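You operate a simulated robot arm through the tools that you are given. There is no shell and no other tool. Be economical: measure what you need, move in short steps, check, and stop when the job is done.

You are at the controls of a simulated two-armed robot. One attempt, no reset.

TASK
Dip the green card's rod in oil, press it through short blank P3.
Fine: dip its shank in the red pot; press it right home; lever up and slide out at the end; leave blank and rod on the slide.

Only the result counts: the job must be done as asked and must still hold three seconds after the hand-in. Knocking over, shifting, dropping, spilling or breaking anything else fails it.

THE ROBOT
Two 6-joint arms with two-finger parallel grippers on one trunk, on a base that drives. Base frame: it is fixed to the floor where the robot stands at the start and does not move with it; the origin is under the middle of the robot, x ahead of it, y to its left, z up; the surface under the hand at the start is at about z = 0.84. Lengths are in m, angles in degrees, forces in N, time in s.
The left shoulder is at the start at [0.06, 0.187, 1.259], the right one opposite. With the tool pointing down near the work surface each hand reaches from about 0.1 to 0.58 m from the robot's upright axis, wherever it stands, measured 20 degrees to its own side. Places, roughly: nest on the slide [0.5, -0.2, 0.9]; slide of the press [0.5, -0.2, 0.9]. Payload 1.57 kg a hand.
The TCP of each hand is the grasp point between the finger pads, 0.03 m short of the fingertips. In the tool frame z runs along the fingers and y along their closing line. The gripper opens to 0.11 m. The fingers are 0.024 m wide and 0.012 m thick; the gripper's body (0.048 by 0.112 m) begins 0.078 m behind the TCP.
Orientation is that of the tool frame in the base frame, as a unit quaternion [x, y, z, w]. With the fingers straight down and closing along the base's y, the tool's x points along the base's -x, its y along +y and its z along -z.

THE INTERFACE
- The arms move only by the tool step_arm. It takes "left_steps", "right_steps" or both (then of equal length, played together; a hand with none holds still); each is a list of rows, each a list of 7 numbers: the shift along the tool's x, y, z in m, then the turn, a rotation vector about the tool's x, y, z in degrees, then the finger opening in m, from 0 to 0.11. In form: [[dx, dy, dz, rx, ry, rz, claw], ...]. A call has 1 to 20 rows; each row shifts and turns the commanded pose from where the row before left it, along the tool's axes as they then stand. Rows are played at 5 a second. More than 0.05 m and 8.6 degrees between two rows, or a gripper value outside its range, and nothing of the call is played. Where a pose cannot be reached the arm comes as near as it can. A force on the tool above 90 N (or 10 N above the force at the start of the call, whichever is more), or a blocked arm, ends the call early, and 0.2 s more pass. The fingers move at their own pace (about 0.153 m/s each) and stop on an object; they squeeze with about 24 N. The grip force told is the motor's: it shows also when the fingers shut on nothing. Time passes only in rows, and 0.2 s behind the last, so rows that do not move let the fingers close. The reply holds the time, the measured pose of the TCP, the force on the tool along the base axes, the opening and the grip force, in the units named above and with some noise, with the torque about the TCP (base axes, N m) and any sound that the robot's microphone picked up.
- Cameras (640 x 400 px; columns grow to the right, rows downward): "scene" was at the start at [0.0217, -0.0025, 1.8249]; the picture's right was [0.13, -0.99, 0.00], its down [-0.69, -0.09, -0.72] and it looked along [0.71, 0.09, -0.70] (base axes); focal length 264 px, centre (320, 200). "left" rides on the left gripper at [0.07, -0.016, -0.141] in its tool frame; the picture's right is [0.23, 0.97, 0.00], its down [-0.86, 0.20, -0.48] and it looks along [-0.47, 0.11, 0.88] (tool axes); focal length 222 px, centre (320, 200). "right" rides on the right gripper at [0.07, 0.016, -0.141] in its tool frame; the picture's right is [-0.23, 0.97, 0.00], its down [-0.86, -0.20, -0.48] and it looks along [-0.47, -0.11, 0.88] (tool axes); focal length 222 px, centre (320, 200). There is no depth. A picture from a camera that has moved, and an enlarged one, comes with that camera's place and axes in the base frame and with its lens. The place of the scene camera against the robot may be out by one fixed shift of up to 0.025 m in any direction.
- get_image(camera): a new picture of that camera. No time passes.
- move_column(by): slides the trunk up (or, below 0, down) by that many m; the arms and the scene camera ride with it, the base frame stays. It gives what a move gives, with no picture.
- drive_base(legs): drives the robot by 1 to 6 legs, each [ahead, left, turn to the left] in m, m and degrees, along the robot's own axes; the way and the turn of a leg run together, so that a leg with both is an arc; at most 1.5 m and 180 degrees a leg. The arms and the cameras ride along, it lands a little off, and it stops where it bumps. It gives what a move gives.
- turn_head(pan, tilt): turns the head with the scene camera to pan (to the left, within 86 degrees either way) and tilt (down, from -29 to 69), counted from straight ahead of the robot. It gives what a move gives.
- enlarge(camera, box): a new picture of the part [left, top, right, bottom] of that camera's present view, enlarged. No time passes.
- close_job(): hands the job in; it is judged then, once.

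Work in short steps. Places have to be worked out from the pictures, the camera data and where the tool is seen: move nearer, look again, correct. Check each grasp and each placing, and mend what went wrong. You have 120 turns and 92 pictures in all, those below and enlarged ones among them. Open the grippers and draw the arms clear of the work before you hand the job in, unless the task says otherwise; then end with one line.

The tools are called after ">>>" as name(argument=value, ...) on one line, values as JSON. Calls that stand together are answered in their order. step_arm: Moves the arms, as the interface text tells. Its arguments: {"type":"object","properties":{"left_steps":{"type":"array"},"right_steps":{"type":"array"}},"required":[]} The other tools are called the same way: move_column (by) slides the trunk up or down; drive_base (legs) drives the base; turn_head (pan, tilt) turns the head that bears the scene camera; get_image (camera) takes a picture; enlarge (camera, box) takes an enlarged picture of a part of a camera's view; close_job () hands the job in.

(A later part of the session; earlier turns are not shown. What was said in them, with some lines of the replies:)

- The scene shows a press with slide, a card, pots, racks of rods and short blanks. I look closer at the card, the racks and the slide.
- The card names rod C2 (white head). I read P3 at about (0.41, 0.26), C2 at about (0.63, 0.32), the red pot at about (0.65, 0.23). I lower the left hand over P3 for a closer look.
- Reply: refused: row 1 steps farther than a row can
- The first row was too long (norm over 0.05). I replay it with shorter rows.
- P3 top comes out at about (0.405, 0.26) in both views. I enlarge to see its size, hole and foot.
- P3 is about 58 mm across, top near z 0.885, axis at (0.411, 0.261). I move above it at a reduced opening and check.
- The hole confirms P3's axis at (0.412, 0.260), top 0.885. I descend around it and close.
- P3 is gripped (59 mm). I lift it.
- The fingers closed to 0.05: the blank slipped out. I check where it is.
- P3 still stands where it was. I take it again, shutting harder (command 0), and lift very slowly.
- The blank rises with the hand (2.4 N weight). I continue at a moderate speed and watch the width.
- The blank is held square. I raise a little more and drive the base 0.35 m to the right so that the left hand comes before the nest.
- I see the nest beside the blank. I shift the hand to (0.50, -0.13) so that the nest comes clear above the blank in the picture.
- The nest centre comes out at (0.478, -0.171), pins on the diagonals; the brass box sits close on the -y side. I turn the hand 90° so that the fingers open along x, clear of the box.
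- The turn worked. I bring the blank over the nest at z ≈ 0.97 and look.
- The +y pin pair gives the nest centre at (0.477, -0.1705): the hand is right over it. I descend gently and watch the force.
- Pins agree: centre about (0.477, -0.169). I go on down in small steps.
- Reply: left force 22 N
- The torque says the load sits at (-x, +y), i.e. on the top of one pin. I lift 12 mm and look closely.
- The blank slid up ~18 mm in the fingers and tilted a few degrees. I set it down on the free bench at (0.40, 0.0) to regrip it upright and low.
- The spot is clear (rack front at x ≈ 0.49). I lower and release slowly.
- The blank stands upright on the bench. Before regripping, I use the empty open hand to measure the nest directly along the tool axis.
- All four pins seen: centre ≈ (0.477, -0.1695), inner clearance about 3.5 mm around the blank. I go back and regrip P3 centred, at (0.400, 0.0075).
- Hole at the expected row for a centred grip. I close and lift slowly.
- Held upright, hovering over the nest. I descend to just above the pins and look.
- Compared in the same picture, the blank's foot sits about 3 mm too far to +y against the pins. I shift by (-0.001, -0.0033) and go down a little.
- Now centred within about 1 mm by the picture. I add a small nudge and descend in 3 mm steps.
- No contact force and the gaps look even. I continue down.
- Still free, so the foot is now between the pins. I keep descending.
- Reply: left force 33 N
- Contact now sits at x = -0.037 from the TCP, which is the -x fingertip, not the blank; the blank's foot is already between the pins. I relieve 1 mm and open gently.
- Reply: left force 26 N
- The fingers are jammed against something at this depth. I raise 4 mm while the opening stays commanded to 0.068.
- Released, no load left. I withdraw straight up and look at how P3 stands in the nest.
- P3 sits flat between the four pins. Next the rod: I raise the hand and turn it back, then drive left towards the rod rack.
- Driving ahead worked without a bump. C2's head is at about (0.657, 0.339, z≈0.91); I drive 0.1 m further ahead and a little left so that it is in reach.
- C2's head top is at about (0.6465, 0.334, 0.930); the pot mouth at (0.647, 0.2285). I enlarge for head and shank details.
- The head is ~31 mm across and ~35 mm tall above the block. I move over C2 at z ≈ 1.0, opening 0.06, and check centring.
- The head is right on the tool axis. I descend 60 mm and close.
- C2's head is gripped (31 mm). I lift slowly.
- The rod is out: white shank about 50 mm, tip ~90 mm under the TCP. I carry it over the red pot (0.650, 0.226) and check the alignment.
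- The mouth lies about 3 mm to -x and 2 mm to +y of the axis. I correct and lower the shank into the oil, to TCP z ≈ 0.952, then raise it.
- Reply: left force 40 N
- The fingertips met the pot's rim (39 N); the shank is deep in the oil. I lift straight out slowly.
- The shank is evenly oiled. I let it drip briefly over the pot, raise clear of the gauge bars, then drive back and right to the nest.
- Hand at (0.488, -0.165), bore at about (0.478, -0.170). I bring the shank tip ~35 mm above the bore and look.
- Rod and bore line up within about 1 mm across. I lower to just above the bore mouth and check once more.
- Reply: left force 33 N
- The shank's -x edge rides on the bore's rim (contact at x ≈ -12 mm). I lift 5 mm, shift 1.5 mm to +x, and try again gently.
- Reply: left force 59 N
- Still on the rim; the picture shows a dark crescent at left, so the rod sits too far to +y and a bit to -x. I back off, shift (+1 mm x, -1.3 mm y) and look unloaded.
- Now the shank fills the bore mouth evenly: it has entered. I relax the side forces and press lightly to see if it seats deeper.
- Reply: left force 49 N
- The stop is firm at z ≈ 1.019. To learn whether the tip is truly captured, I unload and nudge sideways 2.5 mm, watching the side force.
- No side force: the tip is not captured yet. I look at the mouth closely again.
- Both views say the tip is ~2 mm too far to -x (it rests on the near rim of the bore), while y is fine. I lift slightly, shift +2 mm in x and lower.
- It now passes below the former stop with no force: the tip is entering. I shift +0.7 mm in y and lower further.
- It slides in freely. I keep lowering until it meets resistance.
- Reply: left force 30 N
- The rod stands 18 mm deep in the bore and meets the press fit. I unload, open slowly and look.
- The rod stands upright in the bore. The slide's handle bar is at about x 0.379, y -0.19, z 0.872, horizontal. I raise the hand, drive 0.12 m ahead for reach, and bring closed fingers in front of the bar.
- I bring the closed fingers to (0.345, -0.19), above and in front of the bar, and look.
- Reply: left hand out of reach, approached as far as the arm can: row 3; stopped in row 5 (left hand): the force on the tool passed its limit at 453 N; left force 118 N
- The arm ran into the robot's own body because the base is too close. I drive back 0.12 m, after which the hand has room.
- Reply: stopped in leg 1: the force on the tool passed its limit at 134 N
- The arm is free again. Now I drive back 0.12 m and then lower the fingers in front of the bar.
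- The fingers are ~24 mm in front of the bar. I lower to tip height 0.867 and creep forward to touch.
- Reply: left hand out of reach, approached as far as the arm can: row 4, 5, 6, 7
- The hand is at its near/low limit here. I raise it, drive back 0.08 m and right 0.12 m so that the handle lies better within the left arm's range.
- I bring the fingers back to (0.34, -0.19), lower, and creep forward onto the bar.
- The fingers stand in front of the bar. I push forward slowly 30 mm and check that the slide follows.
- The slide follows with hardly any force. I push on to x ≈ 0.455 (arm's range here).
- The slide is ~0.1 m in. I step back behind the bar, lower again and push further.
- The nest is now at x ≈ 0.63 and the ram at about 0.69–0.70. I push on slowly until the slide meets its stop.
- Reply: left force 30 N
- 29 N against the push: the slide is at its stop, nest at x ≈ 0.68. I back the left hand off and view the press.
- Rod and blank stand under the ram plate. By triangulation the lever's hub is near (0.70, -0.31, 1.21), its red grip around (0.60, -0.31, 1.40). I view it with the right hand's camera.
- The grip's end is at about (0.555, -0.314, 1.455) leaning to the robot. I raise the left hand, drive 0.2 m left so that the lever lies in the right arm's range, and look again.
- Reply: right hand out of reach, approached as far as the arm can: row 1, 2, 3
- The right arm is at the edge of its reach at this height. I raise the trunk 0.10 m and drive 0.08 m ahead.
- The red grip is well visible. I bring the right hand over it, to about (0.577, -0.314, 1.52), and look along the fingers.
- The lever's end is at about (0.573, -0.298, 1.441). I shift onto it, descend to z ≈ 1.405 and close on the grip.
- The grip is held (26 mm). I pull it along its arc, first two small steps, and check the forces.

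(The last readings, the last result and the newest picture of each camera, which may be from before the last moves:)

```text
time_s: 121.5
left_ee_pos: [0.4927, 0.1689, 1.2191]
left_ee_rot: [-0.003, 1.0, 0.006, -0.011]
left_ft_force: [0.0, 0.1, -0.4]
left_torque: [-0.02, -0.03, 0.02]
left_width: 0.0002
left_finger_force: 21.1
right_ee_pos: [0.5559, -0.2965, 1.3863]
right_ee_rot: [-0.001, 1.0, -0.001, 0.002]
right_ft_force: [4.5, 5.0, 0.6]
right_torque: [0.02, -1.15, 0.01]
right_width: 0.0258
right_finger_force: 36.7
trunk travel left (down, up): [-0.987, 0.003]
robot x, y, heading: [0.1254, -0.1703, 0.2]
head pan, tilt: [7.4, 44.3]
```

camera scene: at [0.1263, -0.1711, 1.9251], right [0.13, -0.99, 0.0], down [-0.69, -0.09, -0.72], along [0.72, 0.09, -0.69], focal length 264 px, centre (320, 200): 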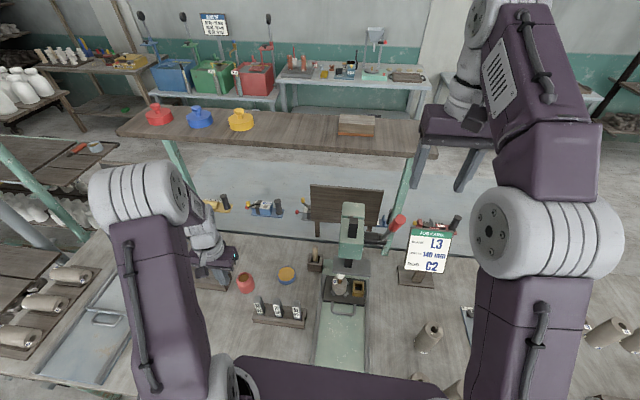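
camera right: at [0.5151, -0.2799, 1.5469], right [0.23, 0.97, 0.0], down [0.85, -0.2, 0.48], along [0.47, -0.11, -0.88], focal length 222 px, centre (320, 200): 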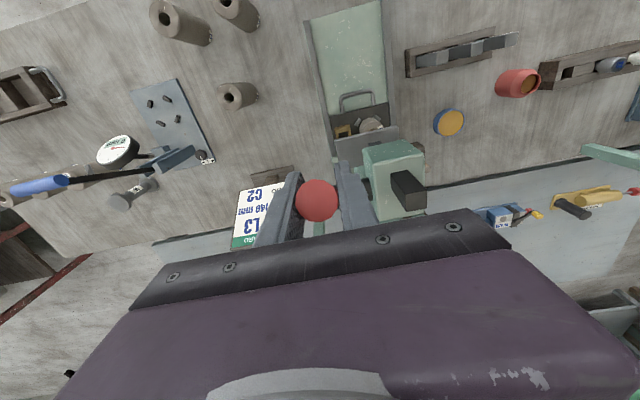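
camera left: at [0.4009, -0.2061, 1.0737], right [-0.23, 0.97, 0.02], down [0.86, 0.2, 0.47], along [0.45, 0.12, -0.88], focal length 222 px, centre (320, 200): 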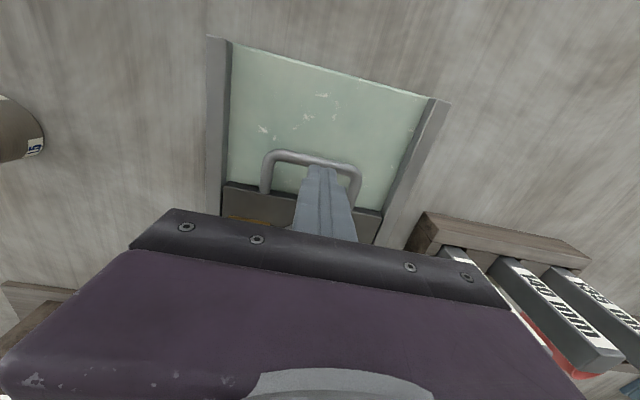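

The lever follows easily. I go on along the arc.

>>> step_arm(right_steps=[[0.0073, 0, 0.0057, 0, 0, 0, 0], [0.0072, 0, 0.0058, 0, 0, 0, 0], [0.0068, 0, 0.0064, 0, 0, 0, 0], [0.0067, 0, 0.0064, 0, 0, 0, 0], [0.0061, 0, 0.007, 0, 0, 0, 0], [0.0062, 0, 0.007, 0, 0, 0, 0], [0.0056, 0, 0.0075, 0, 0, 0, 0], [0.0055, 0, 0.0074, 0, 0, 0, 0], [0, 0, 0, 0, 0, 0, 0]])

```text
time_s: 123.5
left_ee_pos: [0.4898, 0.1693, 1.2195]
left_ee_rot: [-0.003, 1.0, 0.006, -0.01]
left_ft_force: [0.2, -0.2, -0.8]
left_torque: [0.0, 0.01, 0.0]
left_width: 0.0
left_finger_force: 21.7
right_ee_pos: [0.5017, -0.2965, 1.333]
right_ee_rot: [0.0, 1.0, 0.0, 0.004]
right_ft_force: [-3.8, 4.9, 4.6]
right_torque: [-0.1, -1.03, 0.05]
right_width: 0.0256
right_finger_force: 37.6
trunk travel left (down, up): [-0.987, 0.003]
robot x, y, heading: [0.1233, -0.1702, 0.2]
head pan, tilt: [7.4, 44.3]
```

Still light. I continue the arc to about 76°, watching for the press load.

>>> step_arm(right_steps=[[0.0049, 0, 0.0079, 0, 0, 0, 0], [0.0048, 0, 0.0079, 0, 0, 0, 0], [0.0042, 0, 0.0083, 0, 0, 0, 0], [0.0041, 0, 0.0084, 0, 0, 0, 0], [0.0034, 0, 0.0086, 0, 0, 0, 0], [0.0034, 0, 0.0087, 0, 0, 0, 0], [0.0027, 0, 0.0089, 0, 0, 0, 0], [0.0026, 0, 0.0089, 0, 0, 0, 0], [0, 0, 0, 0, 0, 0, 0]])

>>> get_image(camera="scene")

```text
time_s: 125.5
left_ee_pos: [0.4874, 0.1688, 1.2203]
left_ee_rot: [-0.003, 1.0, 0.007, -0.009]
left_ft_force: [0.3, 0.1, 0.4]
left_torque: [0.03, 0.0, -0.03]
left_width: 0.0001
left_finger_force: 21.4
right_ee_pos: [0.4688, -0.2973, 1.266]
right_ee_rot: [-0.002, 1.0, -0.001, 0.004]
right_ft_force: [-12.0, 5.6, 9.9]
right_torque: [-0.1, -0.85, -0.02]
right_width: 0.0257
right_finger_force: 37.1
trunk travel left (down, up): [-0.987, 0.003]
robot x, y, heading: [0.1201, -0.1698, -0.2]
head pan, tilt: [7.4, 44.3]
```

```text
9 pictures are left
camera scene: at [0.1375, -0.168, 1.925], right [0.13, -0.99, 0.0], down [-0.69, -0.09, -0.72], along [0.71, 0.09, -0.7], focal length 264 px, centre (320, 200)
```

scene: 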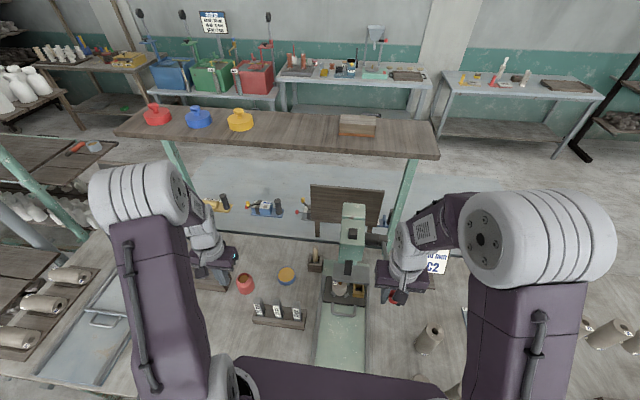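

The ram is coming down on the rod. I continue down, correcting the radius slightly, and watch the vertical load.

>>> step_arm(right_steps=[[0.003, 0, 0.0091, 0, 0, 0, 0], [0.003, 0, 0.0091, 0, 0, 0, 0], [0.0025, 0, 0.0092, 0, 0, 0, 0], [0.0015, 0, 0.0092, 0, 0, 0, 0], [0, 0, 0, 0, 0, 0, 0]])

```text
time_s: 126.7
left_ee_pos: [0.4888, 0.1708, 1.2198]
left_ee_rot: [-0.004, 1.0, 0.004, -0.008]
left_ft_force: [0.0, 0.8, 0.6]
left_torque: [0.0, 0.01, 0.01]
left_width: 0.0
left_finger_force: 21.2
right_ee_pos: [0.4602, -0.2966, 1.2298]
right_ee_rot: [-0.002, 1.0, -0.002, 0.003]
right_ft_force: [-11.3, 8.8, 6.5]
right_torque: [-0.15, -0.75, 0.05]
right_width: 0.0255
right_finger_force: 37.0
trunk travel left (down, up): [-0.987, 0.003]
robot x, y, heading: [0.1195, -0.1708, 0.3]
head pan, tilt: [7.4, 44.3]
```

>>> step_arm(right_steps=[[0.002, 0, 0.0092, 0, 0, 0, 0], [0.001, 0, 0.0093, 0, 0, 0, 0], [0, 0, 0.0093, 0, 0, 0, 0], [-0.0006, 0, 0.0093, 0, 0, 0, 0], [0, 0, 0, 0, 0, 0, 0]])

>>> enlarge(camera="scene", box=[310, 190, 430, 320])

```text
time_s: 127.9
left_ee_pos: [0.4863, 0.1713, 1.2206]
left_ee_rot: [-0.004, 1.0, 0.006, -0.008]
left_ft_force: [-0.5, -0.1, 0.8]
left_torque: [-0.02, -0.03, 0.01]
left_width: 0.0
left_finger_force: 21.4
right_ee_pos: [0.4546, -0.2968, 1.1931]
right_ee_rot: [-0.001, 1.0, -0.001, 0.003]
right_ft_force: [-16.9, 11.5, 6.5]
right_torque: [-0.19, -0.61, -0.04]
right_width: 0.0257
right_finger_force: 37.5
trunk travel left (down, up): [-0.987, 0.003]
robot x, y, heading: [0.1194, -0.1669, 0.1]
head pan, tilt: [7.4, 44.3]
```

```text
3.08 times, centred on (370, 255) of scene
camera zoom: at [0.1368, -0.1659, 1.9249], right [0.13, -0.99, 0.0], down [-0.69, -0.09, -0.72], along [0.71, 0.09, -0.7], focal length 813 px, centre (166, 31)
```

zoom: 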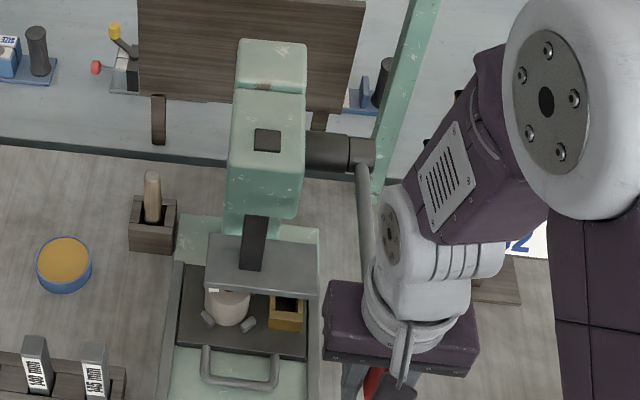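

The ram plate is close down on the blank now. I continue pressing down.

>>> step_arm(right_steps=[[0.001, 0, 0.0092, 0, 0, 0, 0], [0.0005, 0, 0.0092, 0, 0, 0, 0], [0, 0, 0.0092, 0, 0, 0, 0], [-0.0005, 0, 0.0092, 0, 0, 0, 0], [0, 0, 0, 0, 0, 0, 0]])

```text
time_s: 129.1
left_ee_pos: [0.4879, 0.1698, 1.2219]
left_ee_rot: [-0.004, 1.0, 0.005, -0.009]
left_ft_force: [0.1, 0.2, -0.5]
left_torque: [0.01, 0.03, -0.01]
left_width: 0.0
left_finger_force: 21.3
right_ee_pos: [0.457, -0.2972, 1.1564]
right_ee_rot: [-0.001, 1.0, -0.001, 0.004]
right_ft_force: [-10.8, 8.8, 5.2]
right_torque: [-0.2, -0.69, -0.06]
right_width: 0.0257
right_finger_force: 37.3
trunk travel left (down, up): [-0.987, 0.003]
robot x, y, heading: [0.1227, -0.1657, 0.2]
head pan, tilt: [7.4, 44.3]
```

Still only light load. I carry on along the arc below horizontal.

>>> step_arm(right_steps=[[-0.0018, 0, 0.0093, 0, 0, 0, 0], [-0.0022, 0, 0.0092, 0, 0, 0, 0], [-0.0027, 0, 0.0091, 0, 0, 0, 0], [-0.0031, 0, 0.009, 0, 0, 0, 0], [0, 0, 0, 0, 0, 0, 0]])

```text
time_s: 130.3
left_ee_pos: [0.4875, 0.1694, 1.2213]
left_ee_rot: [-0.004, 1.0, 0.006, -0.008]
left_ft_force: [0.4, 0.8, 0.2]
left_torque: [0.0, 0.03, -0.02]
left_width: 0.0
left_finger_force: 21.5
right_ee_pos: [0.4668, -0.2978, 1.1201]
right_ee_rot: [-0.001, 1.0, -0.002, 0.004]
right_ft_force: [-10.9, 3.8, 28.3]
right_torque: [-0.2, -0.43, -0.07]
right_width: 0.0257
right_finger_force: 36.8
trunk travel left (down, up): [-0.987, 0.003]
robot x, y, heading: [0.1203, -0.1676, 0.0]
head pan, tilt: [7.4, 44.3]
```

Load has risen to 28 N: the ram is pressing. I continue in smaller steps.

>>> step_arm(right_steps=[[-0.0025, 0, 0.0055, 0, 0, 0, 0], [-0.0026, 0, 0.0054, 0, 0, 0, 0], [-0.0028, 0, 0.0053, 0, 0, 0, 0], [-0.0029, 0, 0.0052, 0, 0, 0, 0], [0, 0, 0, 0, 0, 0, 0]])

>>> enlarge(camera="scene", box=[310, 190, 430, 320])

```text
time_s: 131.2
left_ee_pos: [0.4789, 0.1685, 1.2235]
left_ee_rot: [-0.004, 1.0, 0.005, -0.004]
left_ft_force: [0.4, 0.2, -0.8]
left_torque: [0.02, -0.02, 0.02]
left_width: 0.0
left_finger_force: 21.1
right_ee_pos: [0.4727, -0.297, 1.1074]
right_ee_rot: [-0.001, 1.0, 0.0, 0.013]
right_ft_force: [-24.4, -0.9, 72.3]
right_torque: [0.21, -3.28, 0.05]
right_width: 0.0256
right_finger_force: 37.2
trunk travel left (down, up): [-0.987, 0.003]
robot x, y, heading: [0.1198, -0.169, 0.2]
head pan, tilt: [7.4, 44.3]
stopped in row 4 (right hand): the force on the tool passed its limit at 102 N (the readings are from after the stop); the commanded pose is now the measured one
```

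```text
3.08 times, centred on (370, 255) of scene
camera zoom: at [0.1246, -0.167, 1.9256], right [0.13, -0.99, 0.0], down [-0.68, -0.09, -0.72], along [0.72, 0.09, -0.69], focal length 813 px, centre (166, 31)
```

zoom: 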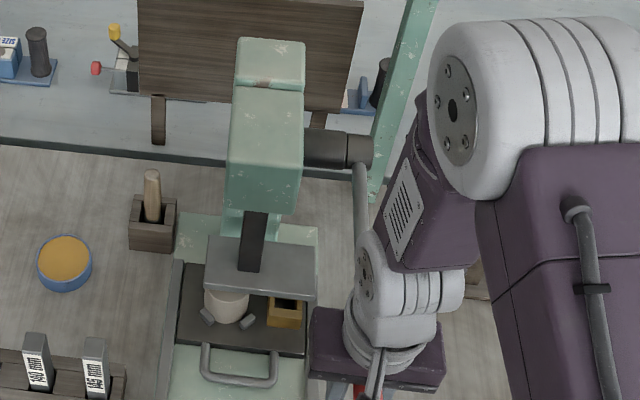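

The load jumped to ~100 N and stopped the call. I push on in very small steps to see whether it yields (pressing) or is a hard stop.

>>> step_arm(right_steps=[[-0.0008, 0, 0.0015, 0, 0, 0, 0], [-0.0008, 0, 0.0015, 0, 0, 0, 0], [-0.0008, 0, 0.0015, 0, 0, 0, 0], [-0.0008, 0, 0.0015, 0, 0, 0, 0]])

```text
time_s: 131.6
left_ee_pos: [0.4799, 0.1684, 1.2233]
left_ee_rot: [-0.002, 1.0, 0.004, -0.005]
left_ft_force: [-0.1, 0.9, -0.5]
left_torque: [0.02, -0.02, 0.02]
left_width: 0.0001
left_finger_force: 20.7
right_ee_pos: [0.4715, -0.2982, 1.1072]
right_ee_rot: [-0.001, 1.0, -0.001, 0.013]
right_ft_force: [-23.9, 2.6, 67.5]
right_torque: [-0.11, -2.3, -0.01]
right_width: 0.0255
right_finger_force: 36.8
trunk travel left (down, up): [-0.987, 0.003]
robot x, y, heading: [0.1194, -0.1688, -0.0]
head pan, tilt: [7.4, 44.3]
stopped in row 1 (right hand): the force on the tool passed its limit at 93 N (the readings are from after the stop); the commanded pose is now the measured one
```

It is a hard stop now; by the ram's travel the rod should be home. I raise the lever back along its arc and then check the rod.

>>> step_arm(right_steps=[[0.0047, 0, -0.013, 0, 0, 0, 0], [0.0033, 0, -0.012, 0, 0, 0, 0], [0.0033, 0, -0.012, 0, 0, 0, 0], [0.0033, 0, -0.012, 0, 0, 0, 0], [0.0008, 0, -0.0123, 0, 0, 0, 0], [0.0008, 0, -0.0123, 0, 0, 0, 0], [0.0008, 0, -0.0123, 0, 0, 0, 0], [-0.0019, 0, -0.0123, 0, 0, 0, 0], [-0.0019, 0, -0.0123, 0, 0, 0, 0], [-0.0019, 0, -0.0123, 0, 0, 0, 0], [-0.0029, 0, -0.012, 0, 0, 0, 0], [-0.0029, 0, -0.012, 0, 0, 0, 0], [-0.0029, 0, -0.012, 0, 0, 0, 0], [-0.0066, 0, -0.0134, 0, 0, 0, 0], [-0.0066, 0, -0.0134, 0, 0, 0, 0], [-0.0066, 0, -0.0134, 0, 0, 0, 0], [-0.0066, 0, -0.0134, 0, 0, 0, 0], [-0.0066, 0, -0.0134, 0, 0, 0, 0]])

>>> step_arm(right_steps=[[-0.0108, 0, -0.0106, 0, 0, 0, 0], [-0.0108, 0, -0.0106, 0, 0, 0, 0], [-0.0108, 0, -0.0106, 0, 0, 0, 0], [-0.0108, 0, -0.0106, 0, 0, 0, 0], [-0.011, 0, -0.0106, 0, 0, 0, 0], [-0.01, 0, -0.0063, 0, 0, 0, 0], [-0.01, 0, -0.0063, 0, 0, 0, 0], [-0.01, 0, -0.0063, 0, 0, 0, 0], [0, 0, 0, 0, 0, 0, 0]])

>>> enlarge(camera="scene", box=[310, 190, 430, 320])

```text
time_s: 135.4
left_ee_pos: [0.4987, 0.1684, 1.2163]
left_ee_rot: [-0.003, 1.0, 0.006, -0.014]
left_ft_force: [0.8, -0.3, 0.5]
left_torque: [-0.02, 0.03, 0.03]
left_width: 0.0002
left_finger_force: 21.4
right_ee_pos: [0.5199, -0.297, 1.3271]
right_ee_rot: [-0.002, 1.0, -0.001, 0.005]
right_ft_force: [17.0, 14.2, -24.5]
right_torque: [-0.62, 1.13, 0.05]
right_width: 0.0259
right_finger_force: 37.0
trunk travel left (down, up): [-0.987, 0.003]
robot x, y, heading: [0.1204, -0.1688, 0.1]
head pan, tilt: [7.4, 44.3]
```

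```text
time_s: 137.4
left_ee_pos: [0.4864, 0.1687, 1.2195]
left_ee_rot: [-0.003, 1.0, 0.005, -0.008]
left_ft_force: [-0.6, -0.4, -0.3]
left_torque: [0.01, 0.0, 0.0]
left_width: 0.0
left_finger_force: 21.2
right_ee_pos: [0.5866, -0.2976, 1.4035]
right_ee_rot: [0.0, 1.0, 0.0, 0.007]
right_ft_force: [-21.7, 10.0, -20.8]
right_torque: [-0.01, 0.35, 0.09]
right_width: 0.0259
right_finger_force: 37.2
trunk travel left (down, up): [-0.987, 0.003]
robot x, y, heading: [0.1196, -0.1643, -0.1]
head pan, tilt: [7.4, 44.3]
```

```text
3.08 times, centred on (370, 255) of scene
camera zoom: at [0.1365, -0.1672, 1.9251], right [0.13, -0.99, 0.0], down [-0.69, -0.09, -0.72], along [0.71, 0.09, -0.7], focal length 813 px, centre (166, 31)
```

zoom: 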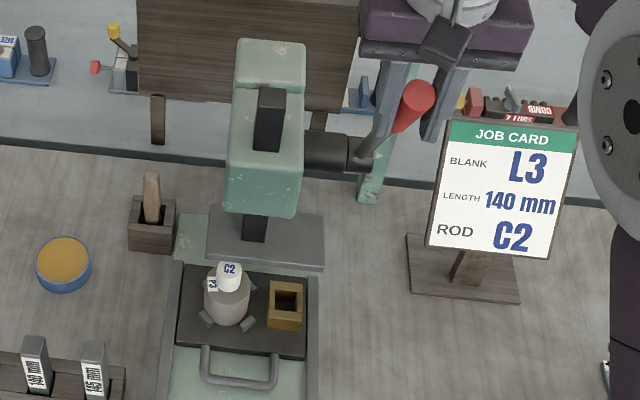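

The ram is up and C2's head now sits right on P3. I look closer to confirm it is fully home.

>>> enlarge(camera="scene", box=[340, 265, 380, 305])

```text
10.00 times, centred on (360, 285) of scene
camera zoom: at [0.1365, -0.1672, 1.9251], right [0.13, -0.99, 0.0], down [-0.69, -0.09, -0.72], along [0.71, 0.09, -0.7], focal length 2642 px, centre (-80, -650)
```

zoom: 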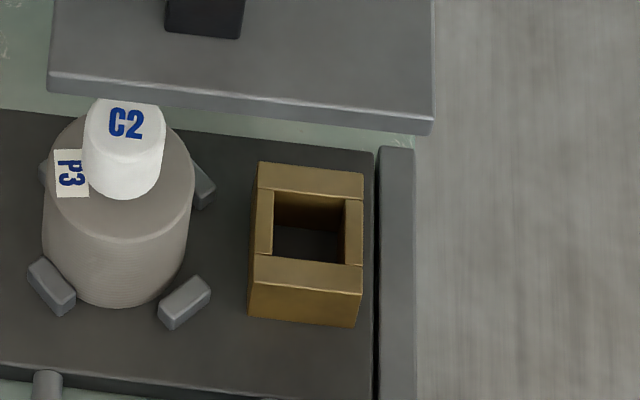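

The head sits flush on the blank: right home. I open the right hand, lift it clear of the lever and draw it back.

>>> step_arm(right_steps=[[0.001, 0, 0.001, 0, 0, 0, 0.04], [0, 0, 0, 0, 0, 0, 0.08], [0, 0, 0, 0, 0, 0, 0.09], [0, 0, -0.03, 0, 0, 0, 0.09], [0, 0, -0.035, 0, 0, 0, 0.09], [0, 0, -0.035, 0, 0, 0, 0.09], [0.03, 0, -0.01, 0, 0, 0, 0.09], [0.04, -0.01, 0, 0, 0, 0, 0.09], [0.04, -0.01, 0, 0, 0, 0, 0.09], [0.03, -0.01, 0, 0, 0, 0, 0.09]])

>>> enlarge(camera="scene", box=[300, 190, 440, 330])

```text
time_s: 139.6
left_ee_pos: [0.4912, 0.1668, 1.2197]
left_ee_rot: [-0.003, 1.0, 0.007, -0.01]
left_ft_force: [-0.4, 0.7, -0.4]
left_torque: [0.01, -0.03, -0.02]
left_width: 0.0
left_finger_force: 21.1
right_ee_pos: [0.4496, -0.3311, 1.5085]
right_ee_rot: [0.0, 1.0, 0.0, 0.009]
right_ft_force: [-0.3, -0.1, -0.1]
right_torque: [0.02, -0.04, 0.0]
right_width: 0.0901
right_finger_force: 0.0
trunk travel left (down, up): [-0.987, 0.003]
robot x, y, heading: [0.1273, -0.1677, -0.0]
head pan, tilt: [7.4, 44.3]
```

```text
2.86 times, centred on (370, 260) of scene
camera zoom: at [0.1423, -0.1713, 1.925], right [0.13, -0.99, 0.0], down [-0.69, -0.09, -0.72], along [0.71, 0.09, -0.7], focal length 755 px, centre (177, 29)
```

zoom: 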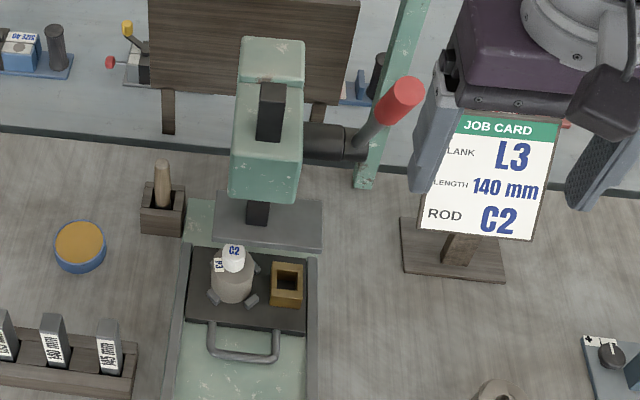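

Lever up and hand clear. I lower the trunk again and drive so that the left hand can take the slide's handle.

>>> move_column(by=-0.1)

>>> drive_base(legs=[[-0.04, 0, 0], [0, -0.2, 0]])

```text
time_s: 140.9
left_ee_pos: [0.4911, 0.1668, 1.1199]
left_ee_rot: [-0.004, 1.0, 0.006, -0.009]
left_ft_force: [-0.4, -0.4, 0.2]
left_torque: [-0.03, 0.0, 0.0]
left_width: 0.0002
left_finger_force: 21.0
right_ee_pos: [0.451, -0.3313, 1.4089]
right_ee_rot: [-0.001, 1.0, 0.001, 0.007]
right_ft_force: [0.2, -0.4, -0.2]
right_torque: [0.0, 0.0, 0.0]
right_width: 0.09
right_finger_force: 0.1
trunk travel left (down, up): [-0.887, 0.103]
robot x, y, heading: [0.1245, -0.1664, 0.1]
head pan, tilt: [7.4, 44.3]
```

```text
time_s: 143.0
left_ee_pos: [0.4511, -0.0326, 1.1186]
left_ee_rot: [-0.004, 1.0, 0.004, -0.011]
left_ft_force: [0.7, -0.3, 0.7]
left_torque: [-0.02, 0.01, 0.02]
left_width: 0.0003
left_finger_force: 21.3
right_ee_pos: [0.4132, -0.5286, 1.4094]
right_ee_rot: [-0.003, 1.0, -0.001, 0.008]
right_ft_force: [0.2, -0.6, -0.5]
right_torque: [-0.07, 0.02, 0.02]
right_width: 0.09
right_finger_force: 0.0
trunk travel left (down, up): [-0.887, 0.103]
robot x, y, heading: [0.084, -0.3721, 0.1]
head pan, tilt: [7.4, 44.3]
```

I tilt the fingers 12° forward (to keep the hand clear of the ram plate) and bring them above the handle for a look.

>>> step_arm(left_steps=[[-0.02, -0.03, 0.02, 0, -4, 0, 0], [-0.025, -0.035, 0.02, 0, -4, 0, 0], [-0.025, -0.035, 0.02, 0, -4, 0, 0], [-0.02, -0.035, 0.02, 0, 0, 0, 0], [-0.01, -0.02, 0.02, 0, 0, 0, 0], [0, 0, 0, 0, 0, 0, 0]])

>>> get_image(camera="left")

```text
time_s: 144.4
left_ee_pos: [0.5622, -0.189, 1.0289]
left_ee_rot: [-0.004, 0.995, 0.006, 0.095]
left_ft_force: [0.4, -1.0, 0.4]
left_torque: [-0.04, 0.0, -0.01]
left_width: 0.0001
left_finger_force: 21.7
right_ee_pos: [0.412, -0.5315, 1.4092]
right_ee_rot: [-0.002, 1.0, 0.0, 0.008]
right_ft_force: [0.4, -1.0, 0.4]
right_torque: [-0.01, -0.02, 0.01]
right_width: 0.09
right_finger_force: 0.1
trunk travel left (down, up): [-0.887, 0.103]
robot x, y, heading: [0.0833, -0.3698, 0.4]
head pan, tilt: [7.4, 44.3]
```

```text
3 pictures are left
camera left: at [0.467, -0.2069, 1.1555], right [-0.23, 0.97, -0.03], down [0.75, 0.2, 0.63], along [0.62, 0.12, -0.77], focal length 222 px, centre (320, 200)
```

left: 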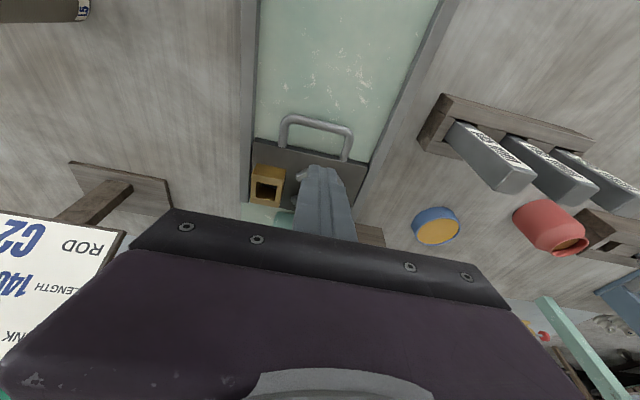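

The bar's gap runs from x ≈ 0.585 to 0.618. I place the fingertips at x ≈ 0.600 over it and lower into the handle.

>>> step_arm(left_steps=[[-0.015, -0.002, 0.003, 0, 0, 0, 0], [-0.0165, -0.002, 0.003, 0, 0, 0, 0], [0.0057, 0, 0.0294, 0, 0, 0, 0], [0.0057, 0, 0.0294, 0, 0, 0, 0], [0.0057, 0, 0.0294, 0, 0, 0, 0], [0.0038, 0, 0.0196, 0, 0, 0, 0], [0.0019, 0, 0.0098, 0, 0, 0, 0], [0.0019, 0, 0.0098, 0, 0, 0, 0], [0, 0, 0, 0, 0, 0, 0]])

```text
time_s: 146.4
left_ee_pos: [0.5937, -0.1917, 0.8988]
left_ee_rot: [-0.004, 0.996, 0.007, 0.093]
left_ft_force: [-0.9, -0.4, 0.0]
left_torque: [-0.01, 0.0, 0.04]
left_width: 0.0003
left_finger_force: 21.1
right_ee_pos: [0.4129, -0.5334, 1.4092]
right_ee_rot: [-0.001, 1.0, 0.001, 0.009]
right_ft_force: [-0.5, 0.7, 0.5]
right_torque: [-0.01, 0.02, -0.02]
right_width: 0.09
right_finger_force: 0.0
trunk travel left (down, up): [-0.887, 0.103]
robot x, y, heading: [0.0835, -0.3736, 0.0]
head pan, tilt: [7.4, 44.3]
```

The fingertips are inside the handle without contact. I pull the slide out slowly.

>>> step_arm(left_steps=[[0.003, 0, -0.0006, 0, 0, 0, 0], [0.004, 0, -0.0008, 0, 0, 0, 0], [0.006, 0, -0.0011, 0, 0, 0, 0], [0.008, 0, -0.0015, 0, 0, 0, 0], [0.008, 0, -0.0015, 0, 0, 0, 0], [0.008, 0, -0.0015, 0, 0, 0, 0], [0.008, 0, -0.0015, 0, 0, 0, 0], [0.008, 0, -0.0015, 0, 0, 0, 0], [0.008, 0, -0.0015, 0, 0, 0, 0], [0.008, 0, -0.0015, 0, 0, 0, 0], [0.008, 0, -0.0015, 0, 0, 0, 0], [0.006, 0, -0.0011, 0, 0, 0, 0], [0.004, 0, -0.0008, 0, 0, 0, 0]])

>>> get_image(camera="left")

```text
time_s: 149.2
left_ee_pos: [0.5453, -0.1853, 0.8991]
left_ee_rot: [-0.004, 0.996, 0.008, 0.093]
left_ft_force: [2.2, 1.2, 1.4]
left_torque: [0.01, -0.05, -0.02]
left_width: 0.0001
left_finger_force: 21.5
left hand out of reach, approached as far as the arm can: row 6, 7, 8, 9, 10, 11, 12
right_ee_pos: [0.4121, -0.5313, 1.409]
right_ee_rot: [-0.002, 1.0, 0.001, 0.008]
right_ft_force: [0.6, -0.1, -0.3]
right_torque: [0.01, 0.02, 0.06]
right_width: 0.0899
right_finger_force: 0.1
trunk travel left (down, up): [-0.887, 0.103]
robot x, y, heading: [0.0812, -0.3722, 0.3]
head pan, tilt: [7.4, 44.3]
```

```text
2 pictures are left
camera left: at [0.4505, -0.203, 1.025], right [-0.23, 0.97, -0.03], down [0.75, 0.2, 0.63], along [0.62, 0.13, -0.77], focal length 222 px, centre (320, 200)
```

left: 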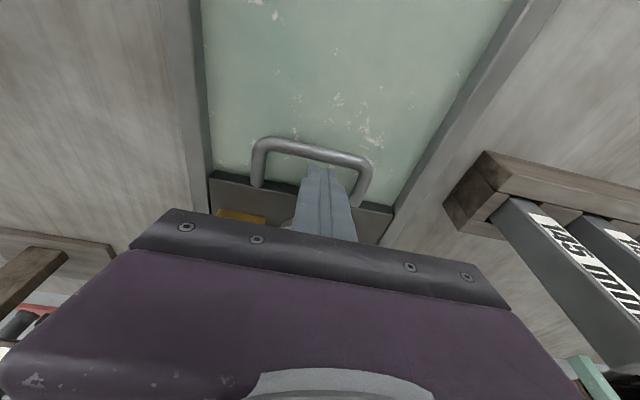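

The slide follows (2 N); the arm is at its near limit, so I pull the rest by driving the base slowly back.

>>> drive_base(legs=[[-0.05, 0, 0], [-0.05, 0, 0], [-0.03, 0, 0]])

```text
time_s: 151.1
left_ee_pos: [0.4174, -0.1872, 0.8983]
left_ee_rot: [-0.005, 0.995, 0.009, 0.096]
left_ft_force: [2.0, 7.6, 17.6]
left_torque: [0.13, -0.16, 0.02]
left_width: 0.0
left_finger_force: 21.7
right_ee_pos: [0.2843, -0.5354, 1.4078]
right_ee_rot: [-0.003, 1.0, 0.001, 0.008]
right_ft_force: [1.1, -0.5, -0.1]
right_torque: [0.02, 0.07, 0.01]
right_width: 0.09
right_finger_force: 0.0
trunk travel left (down, up): [-0.887, 0.103]
robot x, y, heading: [-0.052, -0.3733, 0.2]
head pan, tilt: [7.4, 44.3]
```

Only about 27 mm remain. I ease up 1.5 mm (slight upward contact) and drive back the rest.

>>> step_arm(left_steps=[[0.0, 0, -0.0015, 0, 0, 0, 0], [0, 0, 0, 0, 0, 0, 0]])

>>> drive_base(legs=[[-0.028, 0, 0]])

>>> get_image(camera="scene")

```text
time_s: 151.7
left_ee_pos: [0.4171, -0.1858, 0.9017]
left_ee_rot: [-0.004, 0.995, 0.008, 0.095]
left_ft_force: [-0.1, 0.4, 0.0]
left_torque: [0.0, 0.02, 0.03]
left_width: 0.0001
left_finger_force: 21.1
right_ee_pos: [0.2819, -0.5336, 1.4089]
right_ee_rot: [-0.003, 1.0, 0.001, 0.008]
right_ft_force: [-1.1, -0.2, -0.1]
right_torque: [-0.01, -0.02, 0.02]
right_width: 0.0899
right_finger_force: 0.1
trunk travel left (down, up): [-0.887, 0.103]
robot x, y, heading: [-0.046, -0.3718, 0.1]
head pan, tilt: [7.4, 44.3]
```

```text
time_s: 152.5
left_ee_pos: [0.3943, -0.1856, 0.9022]
left_ee_rot: [-0.005, 0.995, 0.009, 0.097]
left_ft_force: [5.9, 2.4, 11.7]
left_torque: [-0.06, -0.07, 0.04]
left_width: 0.0
left_finger_force: 21.2
right_ee_pos: [0.2575, -0.5344, 1.4085]
right_ee_rot: [-0.002, 1.0, 0.0, 0.006]
right_ft_force: [0.7, 0.0, 0.7]
right_torque: [0.01, 0.06, 0.05]
right_width: 0.0897
right_finger_force: 0.0
trunk travel left (down, up): [-0.887, 0.103]
robot x, y, heading: [-0.0775, -0.376, 0.2]
head pan, tilt: [7.4, 44.3]
```

```text
1 pictures are left
camera scene: at [-0.0489, -0.3761, 1.8253], right [0.13, -0.99, 0.0], down [-0.69, -0.09, -0.71], along [0.71, 0.09, -0.7], focal length 264 px, centre (320, 200)
```

scene: 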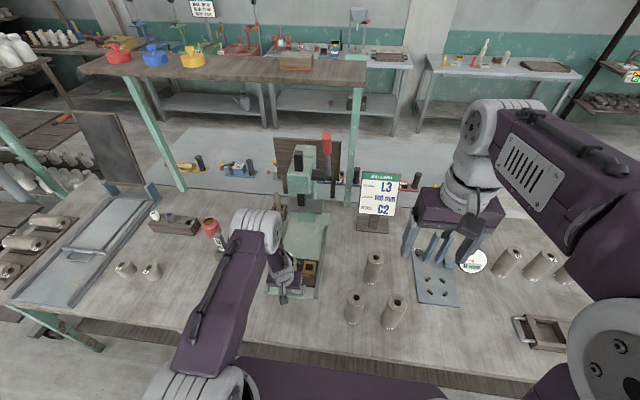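

The slide is out to nearly its original place (bar ≈ 0.381). I pull a last 12 mm to make sure it is at its outer stop.

>>> drive_base(legs=[[-0.012, 0, 0]])

```text
time_s: 153.3
left_ee_pos: [0.3831, -0.186, 0.9007]
left_ee_rot: [-0.005, 0.995, 0.009, 0.099]
left_ft_force: [0.5, -0.2, 0.4]
left_torque: [-0.03, 0.05, 0.0]
left_width: 0.0
left_finger_force: 21.2
right_ee_pos: [0.246, -0.5335, 1.4072]
right_ee_rot: [-0.003, 1.0, 0.001, 0.006]
right_ft_force: [2.2, -0.2, -0.2]
right_torque: [0.01, 0.06, 0.01]
right_width: 0.0901
right_finger_force: 0.1
trunk travel left (down, up): [-0.887, 0.103]
robot x, y, heading: [-0.0888, -0.3727, 0.2]
head pan, tilt: [7.4, 44.3]
```

No more resistance; the slide is fully out. I lift the left hand vertically out of the handle and away.

>>> step_arm(left_steps=[[-0.002, 0, -0.0098, 0, 0, 0, 0], [-0.0039, 0, -0.0196, 0, 0, 0, 0], [-0.0057, 0, -0.0294, 0, 0, 0, 0], [-0.0057, 0, -0.0294, 0, 0, 0, 0], [-0.0057, 0, -0.0294, 0, 0, 0, 0], [0, 0.03, -0.03, 0, 0, 0, 0.03], [0, 0.045, 0, 0, 0, 0, 0.06], [0, 0.045, 0, 0, 0, 0, 0.06], [0, 0.045, 0, 0, 0, 0, 0.06]])

>>> enlarge(camera="scene", box=[230, 130, 390, 310])

```text
time_s: 155.3
left_ee_pos: [0.3704, -0.0192, 1.0439]
left_ee_rot: [-0.005, 0.995, 0.009, 0.101]
left_ft_force: [-0.1, -0.1, 1.6]
left_torque: [-0.03, 0.0, -0.02]
left_width: 0.0599
left_finger_force: 0.1
left hand out of reach, approached as far as the arm can: row 3, 4
right_ee_pos: [0.2407, -0.532, 1.4091]
right_ee_rot: [-0.002, 1.0, 0.0, 0.008]
right_ft_force: [0.1, 0.3, 0.1]
right_torque: [-0.01, -0.02, 0.01]
right_width: 0.09
right_finger_force: 0.1
trunk travel left (down, up): [-0.887, 0.103]
robot x, y, heading: [-0.0848, -0.3732, -0.1]
head pan, tilt: [7.4, 44.3]
```

```text
2.22 times, centred on (310, 220) of scene
camera zoom: at [-0.0674, -0.3732, 1.8249], right [0.13, -0.99, 0.0], down [-0.69, -0.09, -0.72], along [0.71, 0.09, -0.7], focal length 587 px, centre (342, 156)
```

zoom: 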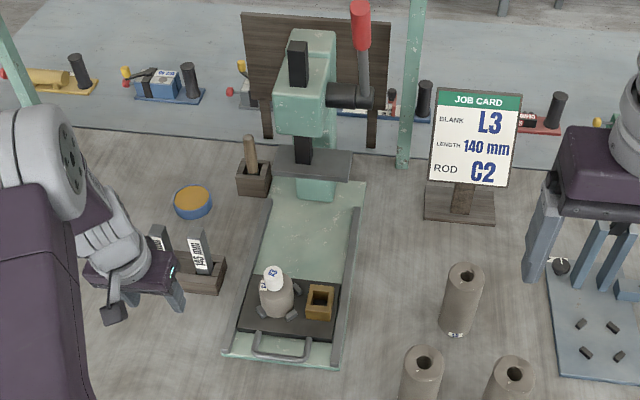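

The rod is home in P3 on the slide. The slide is out, the lever is up, both grippers are open and both arms are clear, so I hand the job in.

>>> close_job()

```text
The job is handed in.
```

I dipped rod C2's shank in the red pot and pressed it fully home in short blank P3. I then raised the lever and slid the slide out, leaving blank and rod on it; P3 slipped back to its spot, still upright, on my first try at lifting it.
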